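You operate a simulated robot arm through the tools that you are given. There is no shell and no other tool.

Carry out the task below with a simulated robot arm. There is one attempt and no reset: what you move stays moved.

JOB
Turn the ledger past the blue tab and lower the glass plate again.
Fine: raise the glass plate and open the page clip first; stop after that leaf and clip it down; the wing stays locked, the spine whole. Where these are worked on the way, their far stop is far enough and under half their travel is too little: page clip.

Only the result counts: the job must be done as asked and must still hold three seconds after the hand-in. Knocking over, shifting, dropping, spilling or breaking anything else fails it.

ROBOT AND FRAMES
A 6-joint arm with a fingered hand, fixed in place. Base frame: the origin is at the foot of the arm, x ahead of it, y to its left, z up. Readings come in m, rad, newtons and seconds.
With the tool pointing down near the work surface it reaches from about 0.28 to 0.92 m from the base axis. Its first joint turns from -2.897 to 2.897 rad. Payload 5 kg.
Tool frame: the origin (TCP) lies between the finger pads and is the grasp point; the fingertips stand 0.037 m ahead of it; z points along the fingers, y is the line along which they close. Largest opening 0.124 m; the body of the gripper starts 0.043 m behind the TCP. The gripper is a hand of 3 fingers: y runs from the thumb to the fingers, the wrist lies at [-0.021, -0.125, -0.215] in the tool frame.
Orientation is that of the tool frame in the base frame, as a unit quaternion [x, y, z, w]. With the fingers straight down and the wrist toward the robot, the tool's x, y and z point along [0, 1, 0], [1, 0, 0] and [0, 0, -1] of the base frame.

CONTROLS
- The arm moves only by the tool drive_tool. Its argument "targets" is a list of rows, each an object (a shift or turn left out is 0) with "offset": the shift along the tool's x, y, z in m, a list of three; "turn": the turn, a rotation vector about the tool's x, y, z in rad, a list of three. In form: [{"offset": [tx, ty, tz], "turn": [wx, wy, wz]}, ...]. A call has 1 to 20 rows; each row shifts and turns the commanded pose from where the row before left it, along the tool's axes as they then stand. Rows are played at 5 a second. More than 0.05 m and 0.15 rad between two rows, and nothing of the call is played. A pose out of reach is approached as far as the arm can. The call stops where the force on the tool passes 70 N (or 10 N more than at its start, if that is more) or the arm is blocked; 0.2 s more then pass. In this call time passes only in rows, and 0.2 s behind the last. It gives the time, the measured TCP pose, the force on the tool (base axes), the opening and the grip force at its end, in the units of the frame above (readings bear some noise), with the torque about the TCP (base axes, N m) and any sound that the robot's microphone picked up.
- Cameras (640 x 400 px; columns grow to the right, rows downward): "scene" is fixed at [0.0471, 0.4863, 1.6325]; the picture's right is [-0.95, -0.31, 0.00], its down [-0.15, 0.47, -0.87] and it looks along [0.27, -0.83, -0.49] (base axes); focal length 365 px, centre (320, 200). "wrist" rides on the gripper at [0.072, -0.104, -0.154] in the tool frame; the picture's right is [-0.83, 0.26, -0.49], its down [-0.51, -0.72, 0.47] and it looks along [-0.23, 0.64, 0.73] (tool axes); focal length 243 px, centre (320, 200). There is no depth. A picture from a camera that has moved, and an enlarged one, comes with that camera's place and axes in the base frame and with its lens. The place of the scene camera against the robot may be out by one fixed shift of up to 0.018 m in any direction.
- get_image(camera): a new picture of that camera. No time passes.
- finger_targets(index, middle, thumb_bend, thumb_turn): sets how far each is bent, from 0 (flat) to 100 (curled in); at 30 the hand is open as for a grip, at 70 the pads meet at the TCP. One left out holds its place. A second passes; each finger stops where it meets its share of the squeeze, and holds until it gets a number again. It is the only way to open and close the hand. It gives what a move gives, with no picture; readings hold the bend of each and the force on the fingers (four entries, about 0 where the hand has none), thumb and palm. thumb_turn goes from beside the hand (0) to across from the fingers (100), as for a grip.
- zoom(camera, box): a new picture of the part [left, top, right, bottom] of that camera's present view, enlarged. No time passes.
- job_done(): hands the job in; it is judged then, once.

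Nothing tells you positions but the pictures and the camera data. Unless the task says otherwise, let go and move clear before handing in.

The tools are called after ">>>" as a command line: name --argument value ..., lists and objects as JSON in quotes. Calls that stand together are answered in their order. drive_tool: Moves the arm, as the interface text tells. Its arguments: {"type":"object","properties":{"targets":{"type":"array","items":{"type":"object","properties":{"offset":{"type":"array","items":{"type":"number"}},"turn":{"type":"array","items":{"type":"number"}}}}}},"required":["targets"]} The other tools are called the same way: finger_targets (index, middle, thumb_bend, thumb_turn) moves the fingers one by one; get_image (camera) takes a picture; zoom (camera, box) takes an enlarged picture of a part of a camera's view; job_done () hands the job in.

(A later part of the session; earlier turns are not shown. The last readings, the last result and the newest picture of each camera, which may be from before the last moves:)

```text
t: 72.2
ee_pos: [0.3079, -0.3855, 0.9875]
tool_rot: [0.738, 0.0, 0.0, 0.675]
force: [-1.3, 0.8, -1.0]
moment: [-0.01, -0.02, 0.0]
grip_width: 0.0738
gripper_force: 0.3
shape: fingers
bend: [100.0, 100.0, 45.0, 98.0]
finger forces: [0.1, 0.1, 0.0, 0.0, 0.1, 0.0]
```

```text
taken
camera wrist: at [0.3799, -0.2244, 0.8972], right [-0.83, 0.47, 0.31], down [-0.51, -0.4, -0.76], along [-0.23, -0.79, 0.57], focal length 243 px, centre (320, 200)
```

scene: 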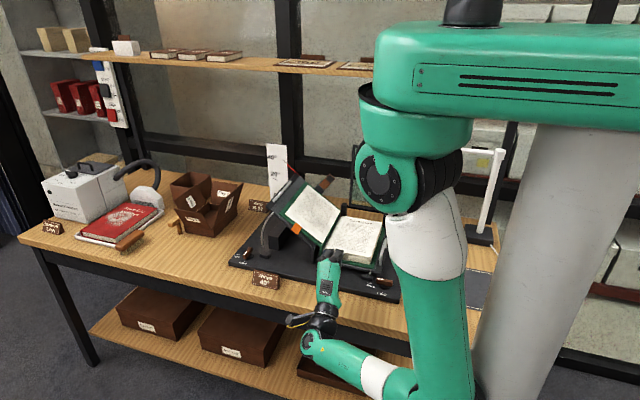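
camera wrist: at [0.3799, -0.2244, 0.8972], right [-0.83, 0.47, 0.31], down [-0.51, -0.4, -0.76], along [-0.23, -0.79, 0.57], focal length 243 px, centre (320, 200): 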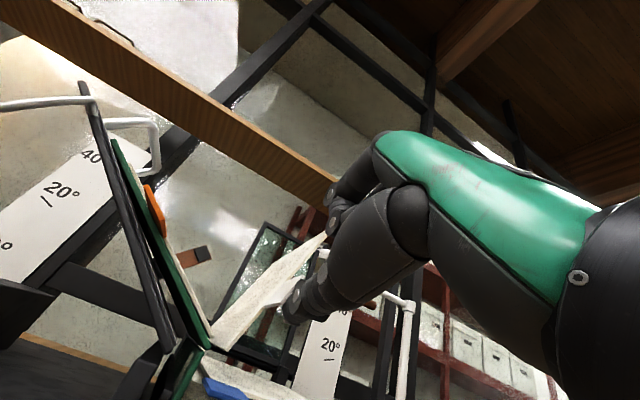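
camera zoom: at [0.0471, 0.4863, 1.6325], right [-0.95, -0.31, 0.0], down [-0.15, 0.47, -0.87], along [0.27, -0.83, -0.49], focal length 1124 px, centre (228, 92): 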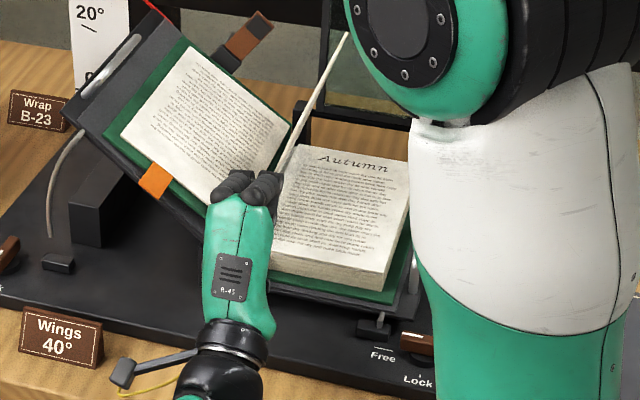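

>>> drive_tool --targets '[{"offset": [0.0082, 0.0038, -0.0003]}, {"offset": [0.0082, 0.0036, -0.0003]}, {"offset": [0.0078, 0.0025, -0.0002]}, {"offset": [0.0078, 0.0022, -0.0002]}]'

>>> zoom --camera "scene" --box '[280, 170, 420, 300]'

>>> get_image --camera "wrist"

```text
t: 73.2
ee_pos: [0.3414, -0.3857, 0.9998]
tool_rot: [0.739, 0.0, 0.001, 0.674]
force: [-0.5, 0.6, 0.3]
moment: [0.0, 0.0, 0.0]
grip_width: 0.0739
gripper_force: 0.0
shape: fingers
bend: [100.0, 100.0, 45.0, 98.0]
finger forces: [0.1, 0.0, 0.0, 0.1, 0.1, 0.0]
```

```text
3.08 times, centred on (350, 235) of scene
camera zoom: at [0.0471, 0.4863, 1.6325], right [-0.95, -0.31, 0.0], down [-0.15, 0.47, -0.87], along [0.27, -0.83, -0.49], focal length 1124 px, centre (228, 92)
```

zoom: 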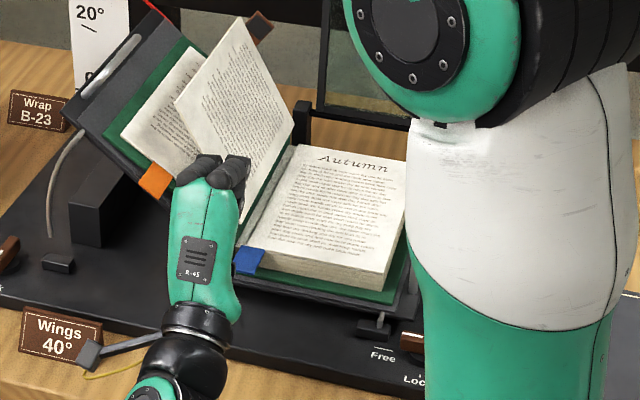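

```text
taken
camera wrist: at [0.4134, -0.2245, 0.9084], right [-0.83, 0.47, 0.3], down [-0.51, -0.4, -0.76], along [-0.23, -0.79, 0.57], focal length 243 px, centre (320, 200)
```

wrist: 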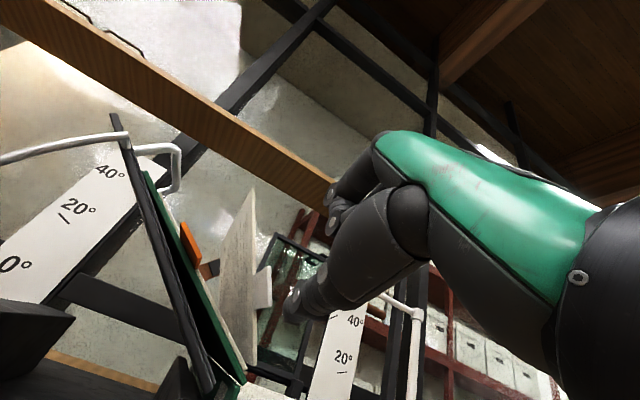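

The white leaf is past vertical. I'll nudge it slightly further so it falls onto the left side.

>>> drive_tool --targets '[{"offset": [0.008, 0, 0]}, {"offset": [0.008, 0, 0]}]'

>>> zoom --camera "scene" --box '[280, 170, 420, 300]'

>>> get_image --camera "wrist"

```text
t: 73.8
ee_pos: [0.3575, -0.3853, 0.9987]
tool_rot: [0.738, 0.0, 0.001, 0.674]
force: [0.1, 0.7, -0.5]
moment: [-0.05, 0.01, 0.01]
grip_width: 0.0738
gripper_force: 0.1
shape: fingers
bend: [100.0, 100.0, 45.0, 98.0]
finger forces: [0.0, 0.0, 0.0, 0.0, 0.0, 0.0]
```

```text
3.08 times, centred on (350, 235) of scene
camera zoom: at [0.0471, 0.4863, 1.6325], right [-0.95, -0.31, 0.0], down [-0.15, 0.47, -0.87], along [0.27, -0.83, -0.49], focal length 1124 px, centre (228, 92)
```

zoom: 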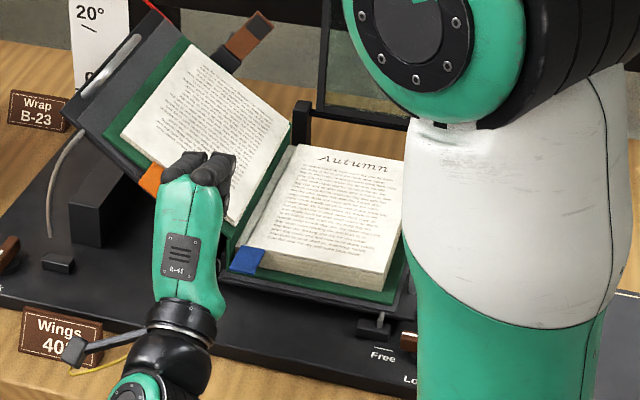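

```text
taken
camera wrist: at [0.4285, -0.2245, 0.9085], right [-0.83, 0.47, 0.3], down [-0.51, -0.4, -0.76], along [-0.23, -0.79, 0.57], focal length 243 px, centre (320, 200)
```

wrist: 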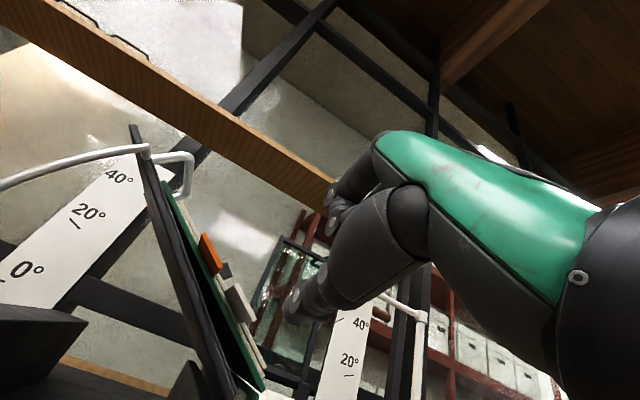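

The white leaf now lies on the left page. Next I'll do the same for the blue leaf: back out, lower the thumb, and line up under the blue tab.

>>> drive_tool --targets '[{"offset": [0, -0.0022, -0.0249]}, {"offset": [0, -0.0022, -0.0249]}, {"offset": [-0.0107, -0.0284, 0.0026]}, {"offset": [-0.0107, -0.0284, 0.0026]}, {"offset": [-0.0107, -0.0284, 0.0026]}]'

>>> zoom --camera "wrist" --box '[120, 220, 340, 380]'

>>> zoom --camera "scene" --box '[280, 170, 420, 300]'

```text
t: 75.0
ee_pos: [0.325, -0.3349, 0.9134]
tool_rot: [0.738, 0.001, 0.002, 0.674]
force: [-0.1, 0.1, 0.4]
moment: [0.03, -0.03, -0.01]
grip_width: 0.0739
gripper_force: 0.0
shape: fingers
bend: [100.0, 100.0, 45.0, 98.0]
finger forces: [0.1, 0.0, 0.0, 0.1, 0.0, 0.0]
```

```text
2.50 times, centred on (230, 300) of wrist
camera zoom: at [0.3969, -0.1727, 0.8223], right [-0.83, 0.47, 0.3], down [-0.51, -0.4, -0.76], along [-0.23, -0.79, 0.57], focal length 606 px, centre (545, -50)
```

zoom: 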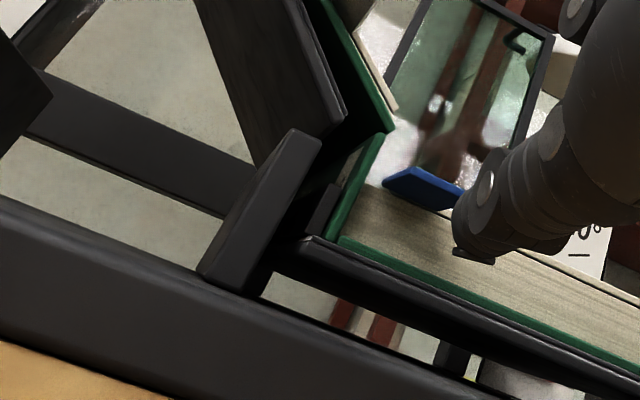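

```text
3.08 times, centred on (350, 235) of scene
camera zoom: at [0.0471, 0.4863, 1.6325], right [-0.95, -0.31, 0.0], down [-0.15, 0.47, -0.87], along [0.27, -0.83, -0.49], focal length 1124 px, centre (228, 92)
```

zoom: 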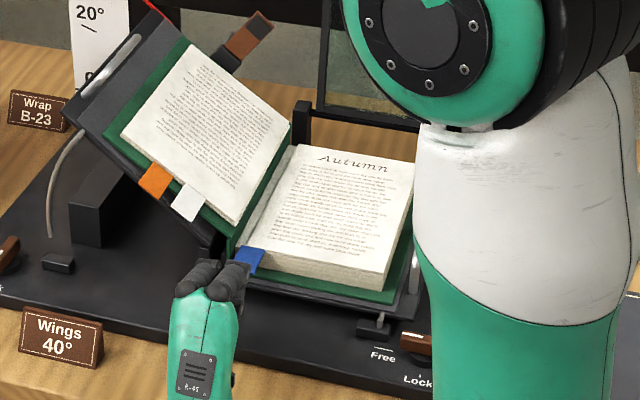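

>>> drive_tool --targets '[{"offset": [0, 0.0014, 0.0155]}, {"offset": [0, 0.0014, 0.0155]}]'

>>> zoom --camera "wrist" --box '[180, 240, 340, 350]'

>>> zoom --camera "scene" --box '[310, 210, 390, 280]'

```text
t: 75.6
ee_pos: [0.3271, -0.3662, 0.9133]
tool_rot: [0.738, 0.001, 0.001, 0.674]
force: [0.0, -0.1, -0.1]
moment: [0.02, 0.0, 0.0]
grip_width: 0.0736
gripper_force: 0.1
shape: fingers
bend: [100.0, 100.0, 45.0, 98.0]
finger forces: [0.0, 0.0, 0.0, 0.0, 0.1, 0.1]
```

```text
3.64 times, centred on (260, 295) of wrist
camera zoom: at [0.3983, -0.2049, 0.8228], right [-0.83, 0.47, 0.31], down [-0.51, -0.4, -0.76], along [-0.23, -0.79, 0.57], focal length 882 px, centre (538, -146)
```

zoom: 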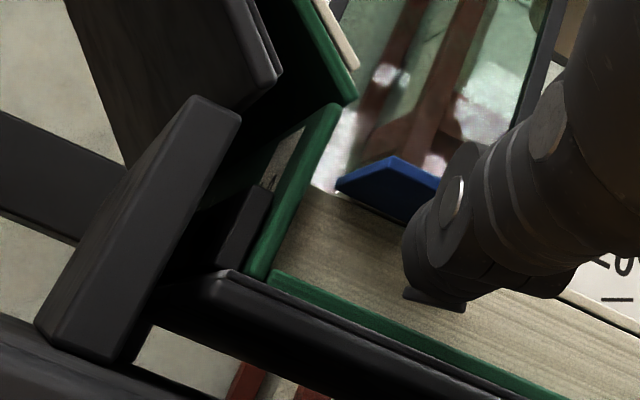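

```text
5.71 times, centred on (350, 245) of scene
camera zoom: at [0.0471, 0.4863, 1.6325], right [-0.95, -0.31, 0.0], down [-0.15, 0.47, -0.87], along [0.27, -0.83, -0.49], focal length 2088 px, centre (149, -57)
```

zoom: 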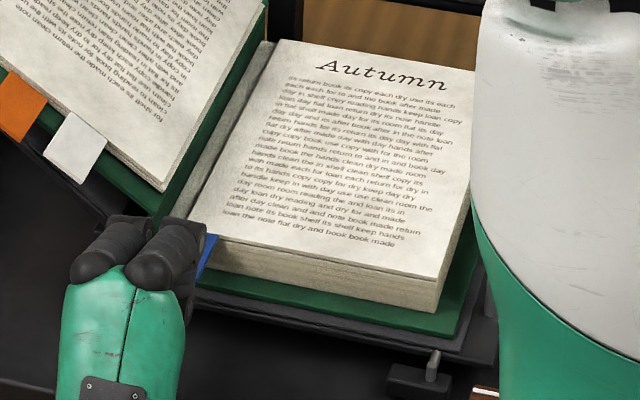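

>>> drive_tool --targets '[{"offset": [-0.001, 0.0008, 0.009]}]'

>>> drive_tool --targets '[{"offset": [0, 0.0007, 0.008]}]'

>>> zoom --camera "wrist" --box '[180, 240, 340, 350]'

>>> zoom --camera "scene" --box '[310, 210, 390, 280]'

```text
t: 76.0
ee_pos: [0.3252, -0.3757, 0.9144]
tool_rot: [0.739, 0.0, 0.001, 0.674]
force: [0.1, 0.0, 0.3]
moment: [-0.02, 0.01, -0.01]
grip_width: 0.0736
gripper_force: 0.0
shape: fingers
bend: [100.0, 100.0, 45.0, 98.0]
finger forces: [0.1, 0.1, 0.0, 0.1, 0.1, 0.0]
```

```text
t: 76.4
ee_pos: [0.3251, -0.3852, 0.9149]
tool_rot: [0.739, 0.0, 0.001, 0.674]
force: [0.5, 0.4, -1.1]
moment: [0.03, 0.01, -0.03]
grip_width: 0.0737
gripper_force: 0.2
shape: fingers
bend: [100.0, 100.0, 45.0, 98.0]
finger forces: [0.0, 0.0, 0.0, 0.1, 0.2, 0.0]
```

```text
3.64 times, centred on (260, 295) of wrist
camera zoom: at [0.3973, -0.2215, 0.8242], right [-0.83, 0.46, 0.31], down [-0.51, -0.4, -0.76], along [-0.23, -0.79, 0.57], focal length 882 px, centre (538, -146)
```

zoom: 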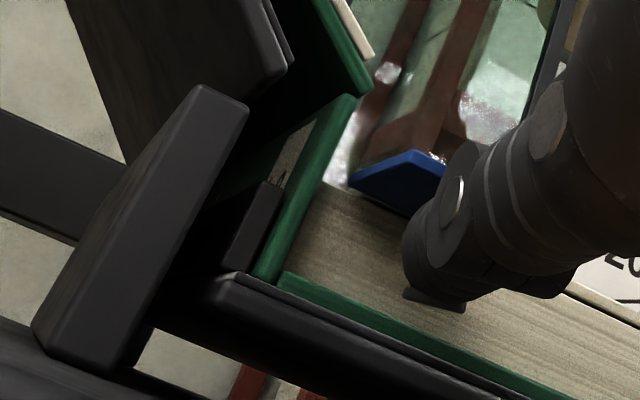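

```text
5.71 times, centred on (350, 245) of scene
camera zoom: at [0.0471, 0.4863, 1.6325], right [-0.95, -0.31, 0.0], down [-0.15, 0.47, -0.87], along [0.27, -0.83, -0.49], focal length 2088 px, centre (149, -57)
```

zoom: 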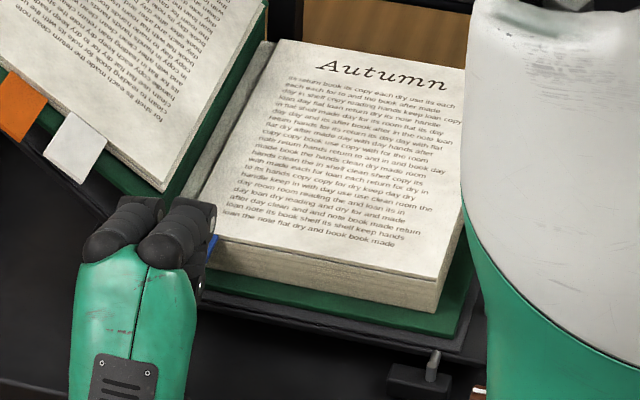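

>>> drive_tool --targets '[{"offset": [-0.001, 0.007, -0.0006]}, {"offset": [-0.001, 0.007, -0.0006]}]'

>>> zoom --camera "wrist" --box '[140, 200, 340, 350]'

>>> zoom --camera "scene" --box '[300, 190, 400, 280]'

```text
t: 77.0
ee_pos: [0.3225, -0.3848, 0.9302]
tool_rot: [0.739, 0.0, 0.0, 0.673]
force: [-0.8, 1.2, -0.7]
moment: [0.04, 0.1, -0.02]
grip_width: 0.0744
gripper_force: 1.3
shape: fingers
bend: [100.0, 100.0, 44.0, 98.0]
finger forces: [0.1, 0.0, 0.1, 0.1, 2.1, 0.0]
```

```text
2.67 times, centred on (240, 275) of wrist
camera zoom: at [0.3938, -0.2217, 0.8382], right [-0.83, 0.47, 0.31], down [-0.51, -0.4, -0.76], along [-0.23, -0.79, 0.57], focal length 647 px, centre (533, 0)
```

zoom: 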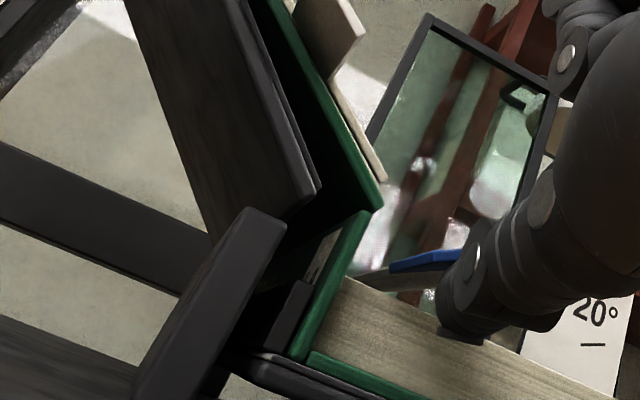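

```text
4.44 times, centred on (350, 235) of scene
camera zoom: at [0.0471, 0.4863, 1.6325], right [-0.95, -0.31, 0.0], down [-0.15, 0.47, -0.87], along [0.27, -0.83, -0.49], focal length 1624 px, centre (187, 44)
```

zoom: 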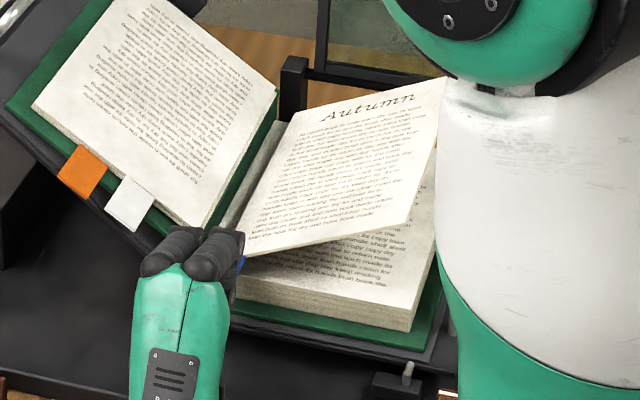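

The blue leaf is lifting well. I'll continue on its tighter arc.

>>> drive_tool --targets '[{"offset": [0.001, 0.007, -0.0006]}, {"offset": [0.0035, 0.0067, -0.0006]}]'

>>> zoom --camera "scene" --box '[300, 190, 400, 280]'

>>> zoom --camera "wrist" --box '[140, 200, 340, 350]'

```text
t: 77.6
ee_pos: [0.3259, -0.3848, 0.9421]
tool_rot: [0.739, 0.001, 0.001, 0.674]
force: [-5.8, 2.5, -0.7]
moment: [0.08, 0.28, -0.16]
grip_width: 0.0742
gripper_force: 2.7
shape: fingers
bend: [100.0, 100.0, 44.0, 100.0]
finger forces: [0.0, 0.1, 0.1, 0.0, 5.2, 0.1]
```

```text
4.44 times, centred on (350, 235) of scene
camera zoom: at [0.0471, 0.4863, 1.6325], right [-0.95, -0.31, 0.0], down [-0.15, 0.47, -0.87], along [0.27, -0.83, -0.49], focal length 1624 px, centre (187, 44)
```

zoom: 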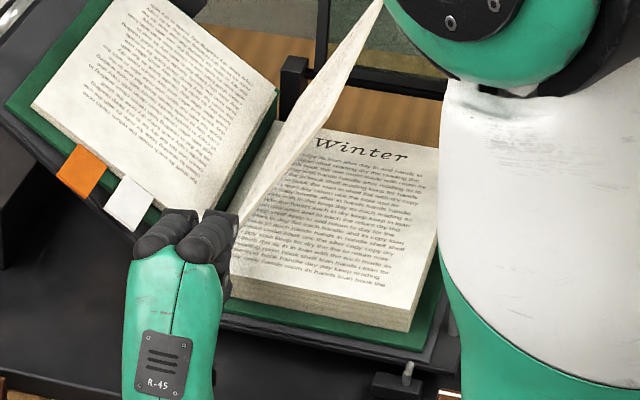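

```text
2.67 times, centred on (240, 275) of wrist
camera zoom: at [0.3986, -0.222, 0.8514], right [-0.83, 0.47, 0.31], down [-0.51, -0.4, -0.76], along [-0.23, -0.79, 0.57], focal length 647 px, centre (533, 0)
```

zoom: 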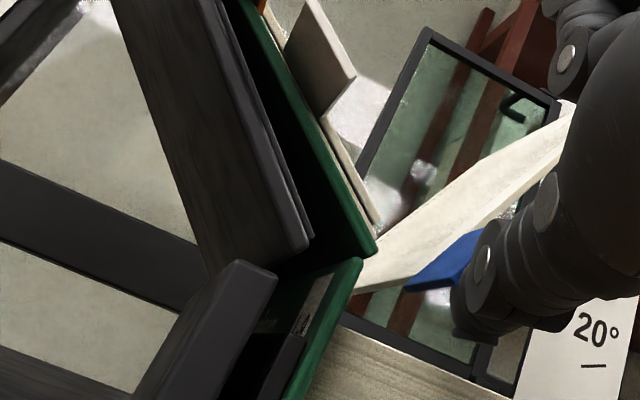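

The leaf is at about 60°. To get better leverage than the short tab, I'll slide the thumb deeper under the raised leaf and then outward along it.

>>> drive_tool --targets '[{"offset": [-0.003, 0.004, 0]}, {"offset": [0, 0.0011, 0.0125]}, {"offset": [0, 0.0011, 0.0125]}]'

>>> zoom --camera "scene" --box '[300, 190, 400, 280]'

>>> zoom --camera "wrist" --box '[140, 200, 340, 350]'

```text
t: 78.4
ee_pos: [0.3226, -0.4096, 0.9452]
tool_rot: [0.739, 0.0, 0.001, 0.674]
force: [-2.1, 1.0, 1.7]
moment: [0.06, 0.12, 0.04]
grip_width: 0.0737
gripper_force: 0.9
shape: fingers
bend: [100.0, 100.0, 45.0, 98.0]
finger forces: [0.1, 0.0, 0.0, 0.0, 2.3, 0.0]
```

```text
4.44 times, centred on (350, 235) of scene
camera zoom: at [0.0471, 0.4863, 1.6325], right [-0.95, -0.31, 0.0], down [-0.15, 0.47, -0.87], along [0.27, -0.83, -0.49], focal length 1624 px, centre (187, 44)
```

zoom: 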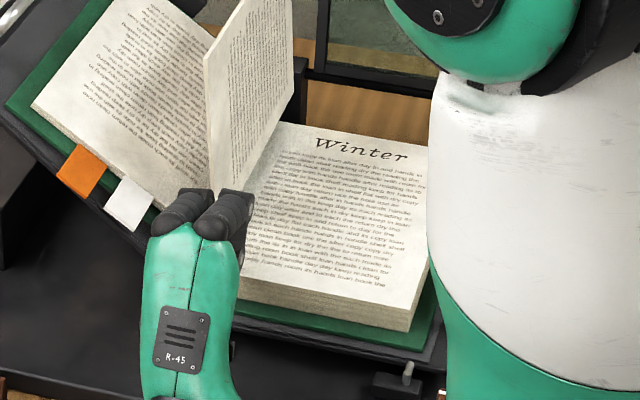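

```text
2.67 times, centred on (240, 275) of wrist
camera zoom: at [0.395, -0.2467, 0.8536], right [-0.83, 0.47, 0.3], down [-0.51, -0.4, -0.76], along [-0.23, -0.79, 0.57], focal length 647 px, centre (533, 0)
```

zoom: 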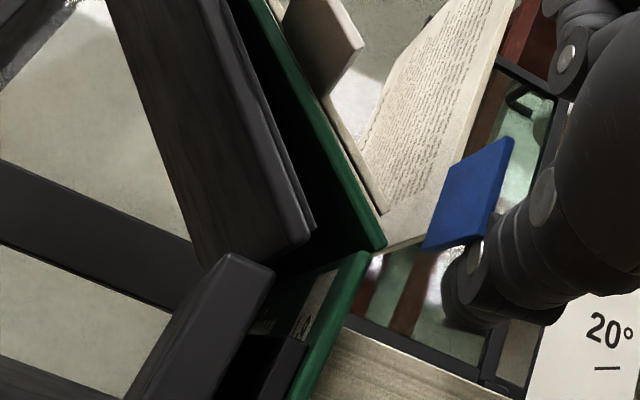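

The leaf is nearly vertical now. I'll push it gently to the left.

>>> drive_tool --targets '[{"offset": [0.004, 0.003, 0]}, {"offset": [0.005, 0.003, 0]}]'

>>> zoom --camera "scene" --box '[300, 190, 400, 280]'

>>> zoom --camera "wrist" --box '[140, 200, 340, 350]'

```text
t: 79.0
ee_pos: [0.3321, -0.4105, 0.9498]
tool_rot: [0.739, 0.001, 0.001, 0.673]
force: [-0.6, -0.5, 0.5]
moment: [0.01, -0.04, 0.0]
grip_width: 0.0737
gripper_force: 0.0
shape: fingers
bend: [100.0, 100.0, 45.0, 98.0]
finger forces: [0.0, 0.1, 0.0, 0.1, 0.1, 0.1]
```

```text
4.44 times, centred on (350, 235) of scene
camera zoom: at [0.0471, 0.4863, 1.6325], right [-0.95, -0.31, 0.0], down [-0.15, 0.47, -0.87], along [0.27, -0.83, -0.49], focal length 1624 px, centre (187, 44)
```

zoom: 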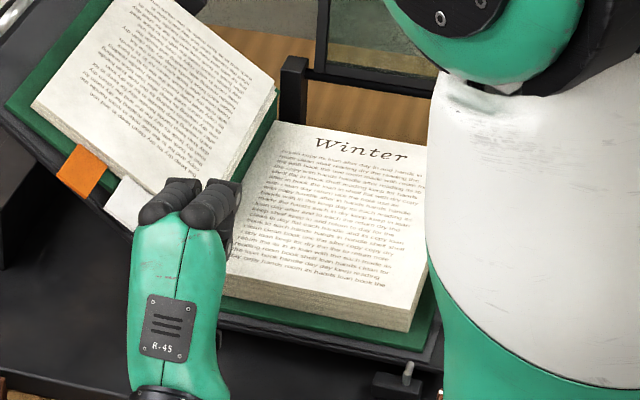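

```text
2.67 times, centred on (240, 275) of wrist
camera zoom: at [0.4043, -0.2476, 0.8596], right [-0.83, 0.46, 0.31], down [-0.51, -0.4, -0.76], along [-0.23, -0.79, 0.57], focal length 647 px, centre (533, 0)
```

zoom: 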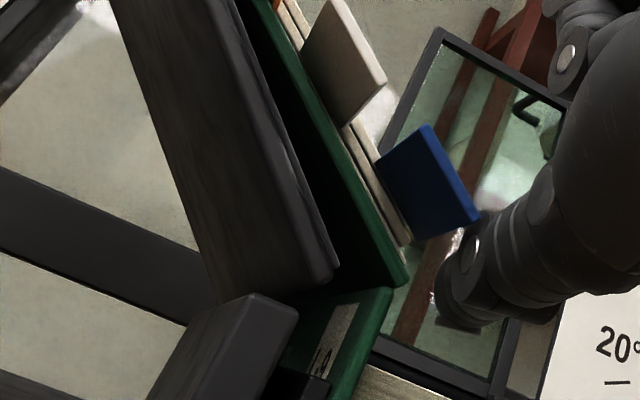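

Both leaves have gone over and the right page now reads "Winter". I'll withdraw the thumb straight back, rise, and return to a more vertical hand pose.

>>> drive_tool --targets '[{"offset": [0, -0.0036, -0.04]}, {"offset": [0, -0.0036, -0.04]}, {"offset": [0, 0.05, -0.0045]}, {"offset": [0, 0.05, -0.0045]}, {"offset": [0, 0.05, -0.0045]}]'

>>> drive_tool --targets '[{"turn": [0.145, 0, 0]}, {"turn": [0.145, 0, 0]}, {"turn": [0.145, 0, 0]}, {"turn": [0.145, 0, 0]}, {"turn": [0.145, 0, 0]}, {"turn": [0.145, 0, 0]}, {"turn": [0.145, 0, 0]}]'

>>> get_image --camera "wrist"

>>> get_image --camera "scene"

```text
refused: row 3 steps farther than a row can; nothing moved
```

```text
t: 80.6
ee_pos: [0.333, -0.4095, 0.9527]
tool_rot: [0.973, 0.0, 0.0, 0.229]
force: [0.1, -0.3, -0.6]
moment: [-0.01, -0.02, 0.02]
grip_width: 0.0735
gripper_force: 0.0
shape: fingers
bend: [100.0, 100.0, 45.0, 98.0]
finger forces: [0.0, 0.0, 0.1, 0.0, 0.1, 0.0]
```

```text
taken
camera wrist: at [0.4044, -0.2481, 1.0409], right [-0.83, -0.02, 0.56], down [-0.51, 0.43, -0.74], along [-0.23, -0.9, -0.37], focal length 243 px, centre (320, 200)
```

wrist: 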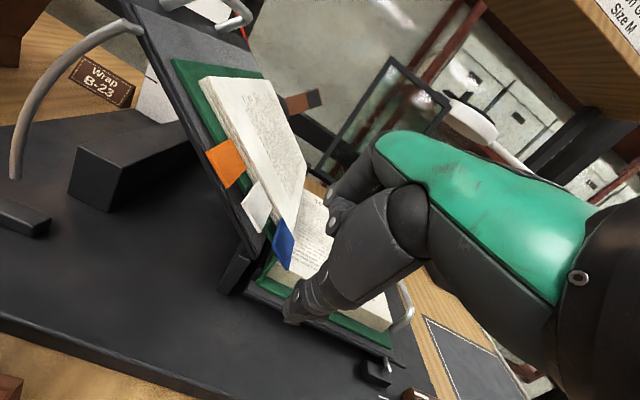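

```text
taken
```

scene: 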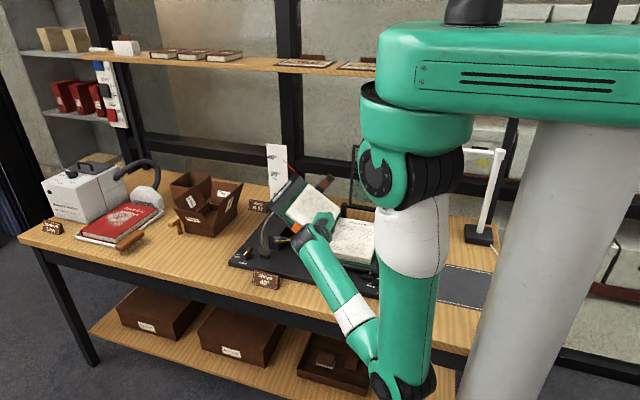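

The first call was refused for too large a step, so the turn happened in place. No contact was felt and the leaves look fine. Now I'll rise clear.

>>> drive_tool --targets '[{"offset": [0, 0.0167, -0.0335]}, {"offset": [0, 0.0167, -0.0335]}, {"offset": [0, 0.0167, -0.0335]}, {"offset": [0, 0.0167, -0.0335]}, {"offset": [0, 0.0167, -0.0335]}]'

>>> zoom --camera "scene" --box '[260, 160, 420, 290]'

>>> get_image --camera "wrist"

```text
t: 81.8
ee_pos: [0.3299, -0.4099, 1.1391]
tool_rot: [0.973, 0.001, 0.0, 0.23]
force: [-0.1, -0.4, 0.3]
moment: [-0.02, -0.01, 0.0]
grip_width: 0.0736
gripper_force: 0.1
shape: fingers
bend: [100.0, 100.0, 45.0, 98.0]
finger forces: [0.0, 0.1, 0.1, 0.1, 0.0, 0.1]
```

```text
3.08 times, centred on (340, 225) of scene
camera zoom: at [0.0471, 0.4863, 1.6325], right [-0.95, -0.31, 0.0], down [-0.15, 0.47, -0.87], along [0.27, -0.83, -0.49], focal length 1124 px, centre (258, 123)
```

zoom: 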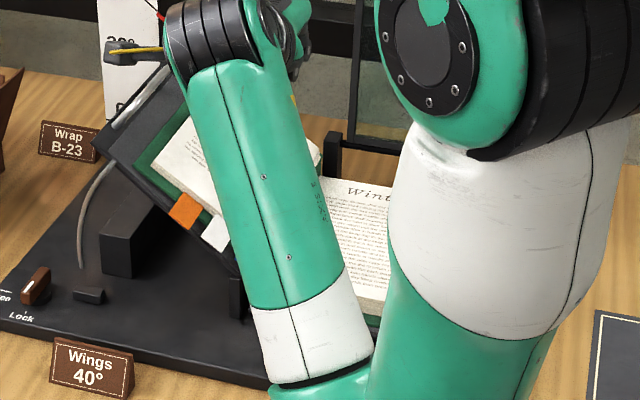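

```text
taken
camera wrist: at [0.4017, -0.2481, 1.2292], right [-0.83, -0.02, 0.56], down [-0.51, 0.43, -0.74], along [-0.23, -0.9, -0.37], focal length 243 px, centre (320, 200)
```

wrist: 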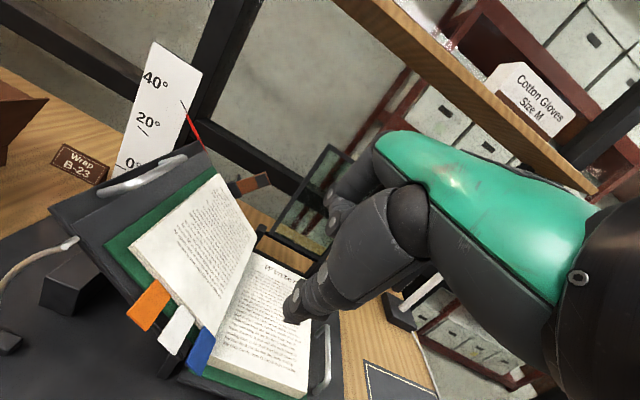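

Everything is in place. Now to close the clip: I'll form a beak and go behind the raised jaw, whose tip is near (0.402, -0.712, 1.018), to pull it forward.

>>> finger_targets --index 70 --middle 70 --thumb_bend 70

>>> drive_tool --targets '[{"offset": [0.013, 0.03, 0.001], "turn": [0.13, 0, 0]}, {"offset": [0.013, 0.04, -0.005], "turn": [0.13, 0, 0]}, {"offset": [0.013, 0.045, 0.005]}, {"offset": [0.013, 0.045, 0.005]}, {"offset": [0.013, 0.045, 0.005]}]'

>>> get_image --camera "wrist"

>>> zoom --camera "wrist" --box '[140, 160, 380, 350]'

```text
t: 82.8
ee_pos: [0.3301, -0.4104, 1.1387]
tool_rot: [0.973, 0.001, 0.0, 0.23]
force: [0.4, -0.2, 0.3]
moment: [0.01, -0.01, 0.03]
grip_width: 0.035
gripper_force: 0.0
shape: fingers
bend: [90.0, 70.0, 65.0, 97.0]
finger forces: [0.0, 0.1, 0.0, 0.1, 0.1, 0.0]
```

```text
t: 84.0
ee_pos: [0.3975, -0.6093, 1.1821]
tool_rot: [0.995, 0.0, 0.001, 0.102]
force: [-1.1, 1.0, -0.1]
moment: [0.0, 0.03, 0.01]
grip_width: 0.0353
gripper_force: 0.0
shape: fingers
bend: [90.0, 70.0, 65.0, 97.0]
finger forces: [0.1, 0.1, 0.0, 0.0, 0.0, 0.0]
```

```text
taken
camera wrist: at [0.4696, -0.4762, 1.3104], right [-0.83, -0.16, 0.53], down [-0.51, 0.61, -0.61], along [-0.23, -0.78, -0.59], focal length 243 px, centre (320, 200)
```

wrist: 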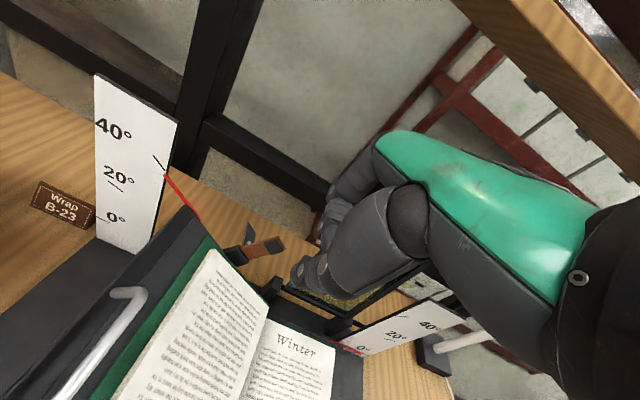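

```text
2.11 times, centred on (260, 255) of wrist
camera zoom: at [0.4696, -0.4762, 1.3104], right [-0.83, -0.16, 0.53], down [-0.51, 0.61, -0.61], along [-0.23, -0.78, -0.59], focal length 511 px, centre (446, 84)
```

zoom: 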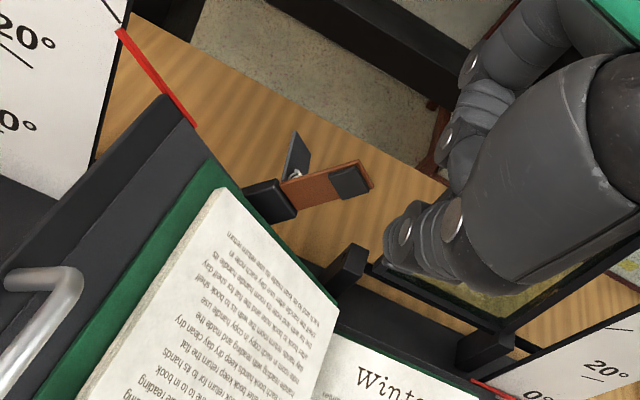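

The index got stuck beside the thumb while uncurling. I'll reset the fingers by opening first and then closing to a beak.

>>> finger_targets --index 40 --middle 40 --thumb_bend 30

>>> finger_targets --index 70 --middle 70 --thumb_bend 70

```text
t: 85.0
ee_pos: [0.3977, -0.6088, 1.1823]
tool_rot: [0.995, 0.001, 0.0, 0.101]
force: [0.4, -0.1, -1.2]
moment: [-0.01, 0.01, -0.02]
grip_width: 0.1131
gripper_force: 0.0
shape: fingers
bend: [40.0, 40.0, 30.0, 97.0]
finger forces: [0.0, 0.0, 0.0, 0.1, 0.0, 0.0]
```

```text
t: 86.0
ee_pos: [0.3994, -0.6087, 1.1815]
tool_rot: [0.995, 0.001, 0.0, 0.102]
force: [0.1, 0.3, -0.4]
moment: [0.03, -0.02, -0.02]
grip_width: 0.0072
gripper_force: 0.0
shape: fingers
bend: [70.0, 70.0, 70.0, 97.0]
finger forces: [0.0, 0.1, 0.0, 0.1, 0.0, 0.1]
```

>>> drive_tool --targets '[{"offset": [0, 0.0355, 0.012]}, {"offset": [0, 0.0355, 0.012]}, {"offset": [0, 0.0355, 0.012]}, {"offset": [0, 0.0355, 0.012]}]'

>>> get_image --camera "wrist"

>>> zoom --camera "scene" --box '[240, 110, 400, 240]'

```text
t: 87.0
ee_pos: [0.3971, -0.7558, 1.1643]
tool_rot: [0.995, 0.001, 0.001, 0.102]
force: [0.2, 0.7, 0.3]
moment: [-0.01, 0.0, 0.01]
grip_width: 0.007
gripper_force: 0.1
shape: fingers
bend: [70.0, 70.0, 70.0, 97.0]
finger forces: [0.1, 0.0, 0.1, 0.1, 0.1, 0.1]
```

```text
taken
camera wrist: at [0.4689, -0.6236, 1.292], right [-0.83, -0.16, 0.53], down [-0.51, 0.61, -0.61], along [-0.23, -0.78, -0.59], focal length 243 px, centre (320, 200)
```

wrist: 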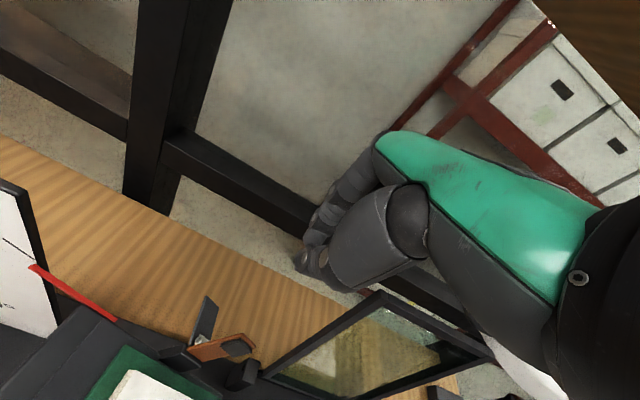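

```text
3.08 times, centred on (320, 175) of scene
camera zoom: at [0.0471, 0.4863, 1.6325], right [-0.95, -0.31, 0.0], down [-0.15, 0.47, -0.87], along [0.27, -0.83, -0.49], focal length 1124 px, centre (320, 277)
```

zoom: 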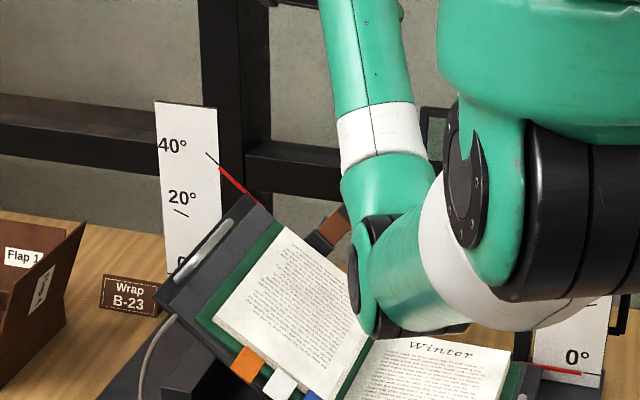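

The plate's top-left corner is near (0.338, -0.739, 1.15), so I'll keep the hand slightly to the left of it while descending behind the jaw.

>>> drive_tool --targets '[{"offset": [0.004, -0.0085, 0.029]}, {"offset": [0.002, -0.0085, 0.029]}]'

>>> get_image --camera "wrist"

>>> get_image --camera "scene"

```text
t: 87.6
ee_pos: [0.4035, -0.7533, 1.1029]
tool_rot: [0.995, 0.0, 0.0, 0.102]
force: [0.2, 0.0, 0.0]
moment: [0.02, 0.01, 0.0]
grip_width: 0.0072
gripper_force: 0.1
shape: fingers
bend: [70.0, 70.0, 70.0, 97.0]
finger forces: [0.0, 0.0, 0.1, 0.0, 0.0, 0.1]
```

```text
taken
camera wrist: at [0.4759, -0.6196, 1.2318], right [-0.83, -0.16, 0.53], down [-0.51, 0.61, -0.61], along [-0.23, -0.78, -0.59], focal length 243 px, centre (320, 200)
```

wrist: 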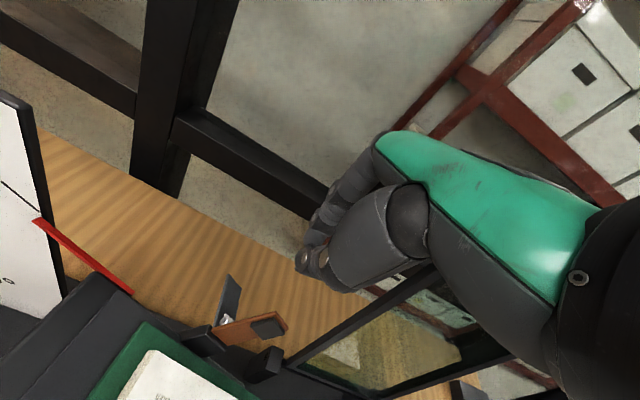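

```text
taken
```

scene: 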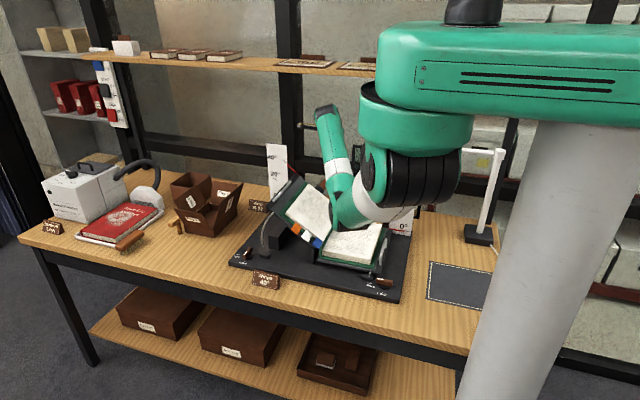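

>>> drive_tool --targets '[{"offset": [0, -0.0055, 0.027]}, {"offset": [0, -0.0055, 0.027]}]'

>>> zoom --camera "wrist" --box '[180, 180, 400, 340]'

>>> get_image --camera "scene"

```text
t: 88.2
ee_pos: [0.4025, -0.753, 1.0497]
tool_rot: [0.995, -0.001, 0.0, 0.101]
force: [1.1, -0.2, -0.5]
moment: [0.0, 0.0, 0.04]
grip_width: 0.0069
gripper_force: 0.0
shape: fingers
bend: [70.0, 70.0, 70.0, 97.0]
finger forces: [0.0, 0.0, 0.0, 0.1, 0.0, 0.1]
```

```text
2.50 times, centred on (290, 260) of wrist
camera zoom: at [0.4756, -0.6199, 1.1781], right [-0.83, -0.16, 0.53], down [-0.51, 0.61, -0.61], along [-0.23, -0.78, -0.59], focal length 606 px, centre (395, 50)
```

zoom: 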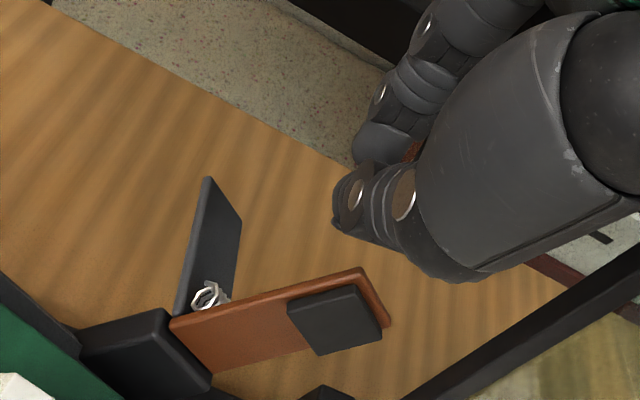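

```text
taken
```

scene: 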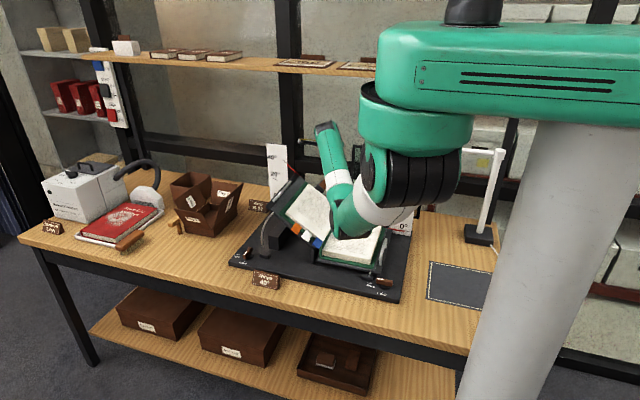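

The thumb tip is directly behind the raised jaw. I'll pull forward (+y) in small steps.

>>> drive_tool --targets '[{"offset": [0, -0.0016, 0.0078]}, {"offset": [0, -0.0098, -0.002]}, {"offset": [0, -0.0098, -0.002]}]'

>>> drive_tool --targets '[{"offset": [0, -0.0098, -0.002]}, {"offset": [0, -0.0098, -0.002]}]'

>>> zoom --camera "wrist" --box '[180, 180, 400, 340]'

```text
t: 89.0
ee_pos: [0.4038, -0.7321, 1.0405]
tool_rot: [0.995, 0.001, -0.001, 0.102]
force: [0.0, 0.1, -0.4]
moment: [0.01, -0.03, 0.01]
grip_width: 0.0067
gripper_force: 0.0
shape: fingers
bend: [70.0, 70.0, 70.0, 97.0]
finger forces: [0.1, 0.0, 0.1, 0.0, 0.2, 0.0]
```

```text
t: 89.6
ee_pos: [0.4027, -0.7123, 1.0388]
tool_rot: [0.995, 0.001, 0.001, 0.102]
force: [-0.1, -0.9, 0.2]
moment: [-0.03, 0.0, 0.0]
grip_width: 0.0063
gripper_force: 0.1
shape: fingers
bend: [70.0, 70.0, 70.0, 97.0]
finger forces: [0.0, 0.0, 0.0, 0.1, 0.2, 0.0]
```

```text
2.50 times, centred on (290, 260) of wrist
camera zoom: at [0.4752, -0.5792, 1.1681], right [-0.83, -0.16, 0.53], down [-0.51, 0.61, -0.61], along [-0.23, -0.78, -0.59], focal length 606 px, centre (395, 50)
```

zoom: 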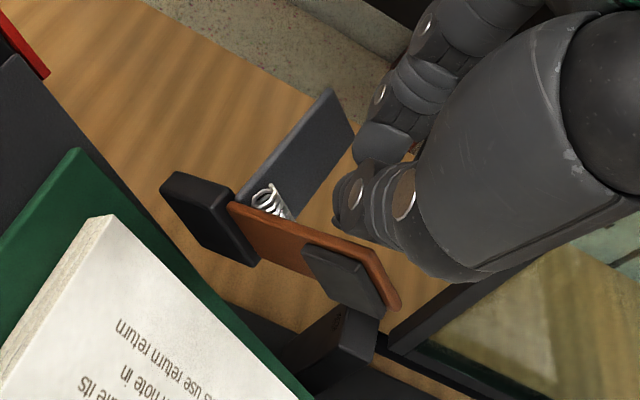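

The jaw is rotating forward with light contact. Continuing.

>>> drive_tool --targets '[{"offset": [0, -0.0098, -0.002]}, {"offset": [0, -0.0098, -0.002]}]'

>>> zoom --camera "wrist" --box '[180, 180, 400, 340]'

```text
t: 90.2
ee_pos: [0.4027, -0.6918, 1.0379]
tool_rot: [0.995, 0.001, 0.0, 0.101]
force: [-0.3, -0.2, -0.2]
moment: [-0.02, 0.01, 0.01]
grip_width: 0.0068
gripper_force: 0.2
shape: fingers
bend: [70.0, 70.0, 70.0, 97.0]
finger forces: [0.0, 0.0, 0.1, 0.1, 0.0, 0.0]
```

```text
2.50 times, centred on (290, 260) of wrist
camera zoom: at [0.475, -0.5591, 1.1672], right [-0.83, -0.16, 0.53], down [-0.51, 0.61, -0.61], along [-0.23, -0.78, -0.59], focal length 606 px, centre (395, 50)
```

zoom: 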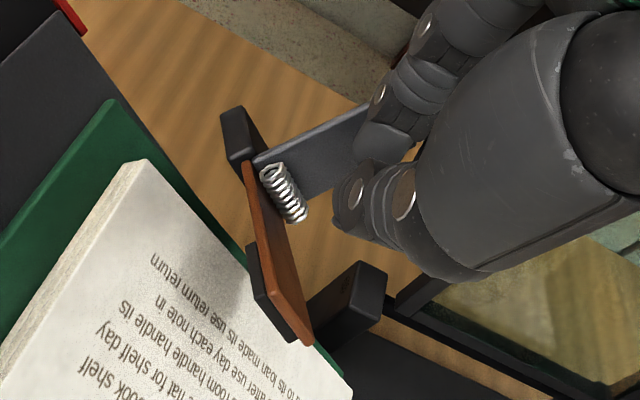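

The jaw has swung over and the lever is now coming up against my fingers. I'll lift out of the way so it can close.

>>> drive_tool --targets '[{"offset": [-0.006, -0.005, -0.015]}, {"offset": [-0.008, -0.005, -0.02]}, {"offset": [-0.01, -0.005, -0.03]}]'

>>> zoom --camera "wrist" --box '[120, 180, 400, 380]'

```text
t: 91.0
ee_pos: [0.3797, -0.6627, 1.0997]
tool_rot: [0.995, 0.001, 0.0, 0.102]
force: [0.7, -0.2, 0.0]
moment: [-0.03, 0.04, -0.02]
grip_width: 0.0066
gripper_force: 0.1
shape: fingers
bend: [70.0, 70.0, 70.0, 97.0]
finger forces: [0.1, 0.1, 0.0, 0.0, 0.0, 0.0]
```

```text
2.00 times, centred on (260, 280) of wrist
camera zoom: at [0.4519, -0.5297, 1.2281], right [-0.83, -0.16, 0.53], down [-0.51, 0.61, -0.61], along [-0.23, -0.78, -0.59], focal length 485 px, centre (440, 40)
```

zoom: 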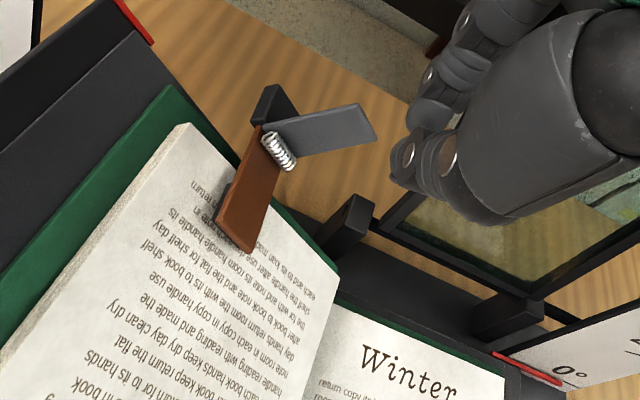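

>>> zoom --camera "wrist" --box '[200, 210, 320, 310]'

>>> zoom --camera "scene" --box '[260, 150, 380, 260]'

```text
4.00 times, centred on (260, 260) of wrist
camera zoom: at [0.4519, -0.5297, 1.2281], right [-0.83, -0.16, 0.53], down [-0.51, 0.61, -0.61], along [-0.23, -0.78, -0.59], focal length 970 px, centre (560, -40)
```

zoom: 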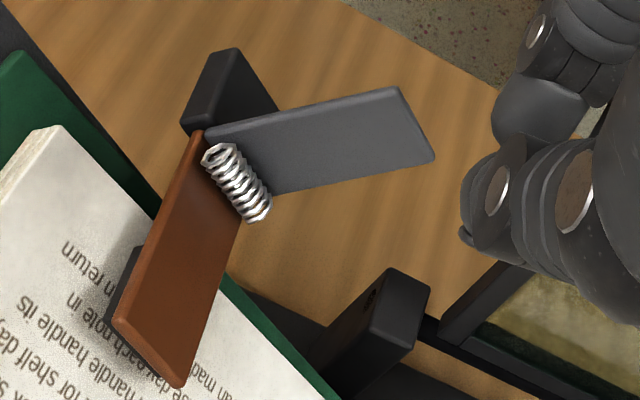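

```text
3.64 times, centred on (320, 205) of scene
camera zoom: at [0.0471, 0.4863, 1.6325], right [-0.95, -0.31, 0.0], down [-0.15, 0.47, -0.87], along [0.27, -0.83, -0.49], focal length 1329 px, centre (320, 182)
```

zoom: 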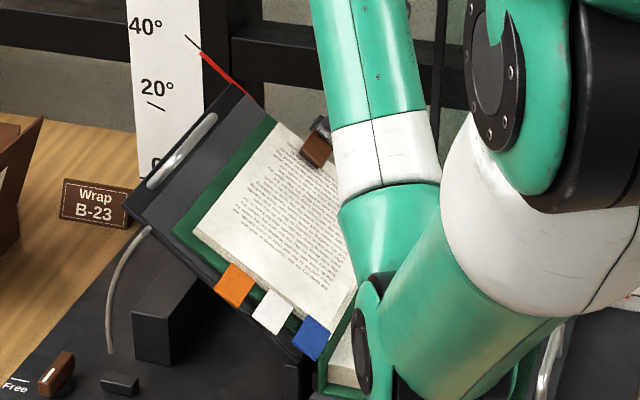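

The jaw has swung down with its pad on the page. To be sure it's seated, I'll press it gently from above.

>>> drive_tool --targets '[{"offset": [0.02, -0.0128, 0.0178]}, {"offset": [0.02, -0.0128, 0.0178]}]'

>>> zoom --camera "wrist" --box '[180, 180, 400, 340]'

```text
t: 91.6
ee_pos: [0.42, -0.6448, 1.0593]
tool_rot: [0.995, 0.0, 0.001, 0.101]
force: [-0.1, -0.4, 0.0]
moment: [-0.03, 0.02, 0.04]
grip_width: 0.0062
gripper_force: 0.1
shape: fingers
bend: [70.0, 70.0, 70.0, 97.0]
finger forces: [0.0, 0.0, 0.0, 0.0, 0.0, 0.1]
```

```text
2.50 times, centred on (290, 260) of wrist
camera zoom: at [0.4913, -0.5125, 1.1874], right [-0.83, -0.16, 0.53], down [-0.51, 0.61, -0.61], along [-0.23, -0.78, -0.59], focal length 606 px, centre (395, 50)
```

zoom: 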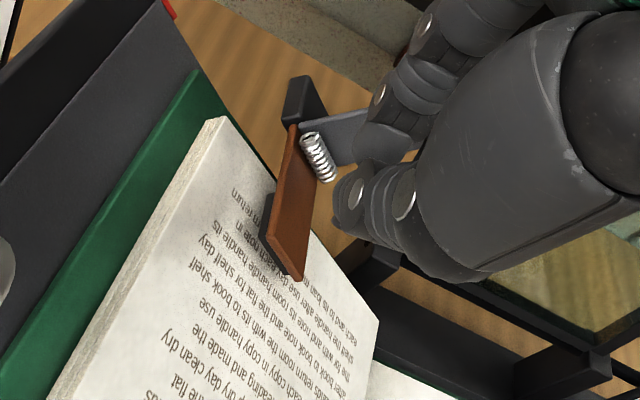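

>>> drive_tool --targets '[{"offset": [0.002, -0.0098, 0.0082]}, {"offset": [0.003, -0.001, 0.0049]}]'

>>> drive_tool --targets '[{"offset": [0.003, -0.001, 0.0049]}]'

>>> zoom --camera "wrist" --box '[180, 180, 400, 340]'

```text
t: 92.2
ee_pos: [0.4232, -0.6379, 1.0456]
tool_rot: [0.995, 0.001, 0.0, 0.101]
force: [-0.1, 0.0, 0.0]
moment: [-0.01, 0.01, -0.03]
grip_width: 0.0063
gripper_force: 0.1
shape: fingers
bend: [70.0, 70.0, 70.0, 97.0]
finger forces: [0.0, 0.0, 0.0, 0.1, 0.1, 0.0]
```

```text
t: 92.6
ee_pos: [0.4279, -0.6373, 1.0409]
tool_rot: [0.995, 0.001, 0.0, 0.102]
force: [-0.9, -0.5, -0.3]
moment: [-0.01, 0.0, -0.01]
grip_width: 0.0066
gripper_force: 0.2
shape: fingers
bend: [70.0, 70.0, 70.0, 97.0]
finger forces: [0.0, 0.0, 0.0, 0.0, 0.0, 0.0]
```

```text
2.50 times, centred on (290, 260) of wrist
camera zoom: at [0.4991, -0.5049, 1.1688], right [-0.83, -0.16, 0.53], down [-0.51, 0.61, -0.61], along [-0.23, -0.78, -0.59], focal length 606 px, centre (395, 50)
```

zoom: 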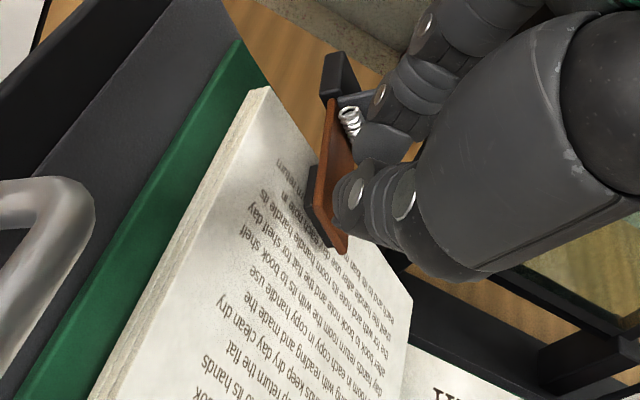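

>>> drive_tool --targets '[{"offset": [0.003, -0.001, 0.0049]}]'

>>> drive_tool --targets '[{"offset": [0.003, -0.001, 0.0049]}]'

>>> zoom --camera "wrist" --box '[180, 180, 400, 340]'

```text
t: 93.0
ee_pos: [0.4306, -0.6385, 1.0356]
tool_rot: [0.995, 0.001, 0.0, 0.102]
force: [0.6, 0.7, -0.3]
moment: [0.01, -0.03, -0.04]
grip_width: 0.0063
gripper_force: 0.1
shape: fingers
bend: [70.0, 70.0, 70.0, 97.0]
finger forces: [0.0, 0.0, 0.1, 0.0, 0.1, 0.0]
```

```text
t: 93.4
ee_pos: [0.4323, -0.6389, 1.0286]
tool_rot: [0.995, 0.0, 0.001, 0.102]
force: [0.0, 0.0, 0.0]
moment: [-0.02, 0.0, 0.04]
grip_width: 0.0064
gripper_force: 0.0
shape: fingers
bend: [70.0, 70.0, 70.0, 97.0]
finger forces: [0.0, 0.0, 0.1, 0.0, 0.0, 0.1]
```

```text
2.50 times, centred on (290, 260) of wrist
camera zoom: at [0.5055, -0.5059, 1.1582], right [-0.83, -0.16, 0.53], down [-0.51, 0.61, -0.61], along [-0.23, -0.78, -0.59], focal length 606 px, centre (395, 50)
```

zoom: 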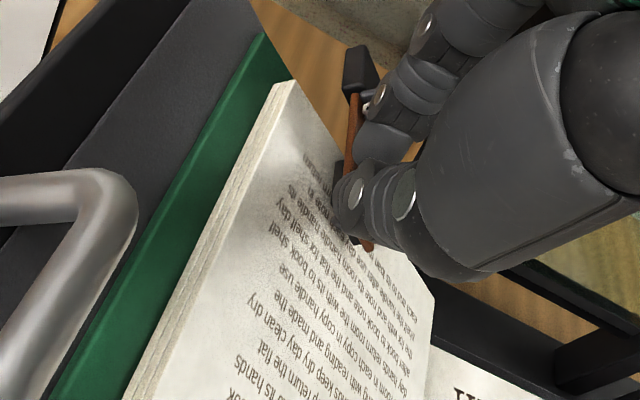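

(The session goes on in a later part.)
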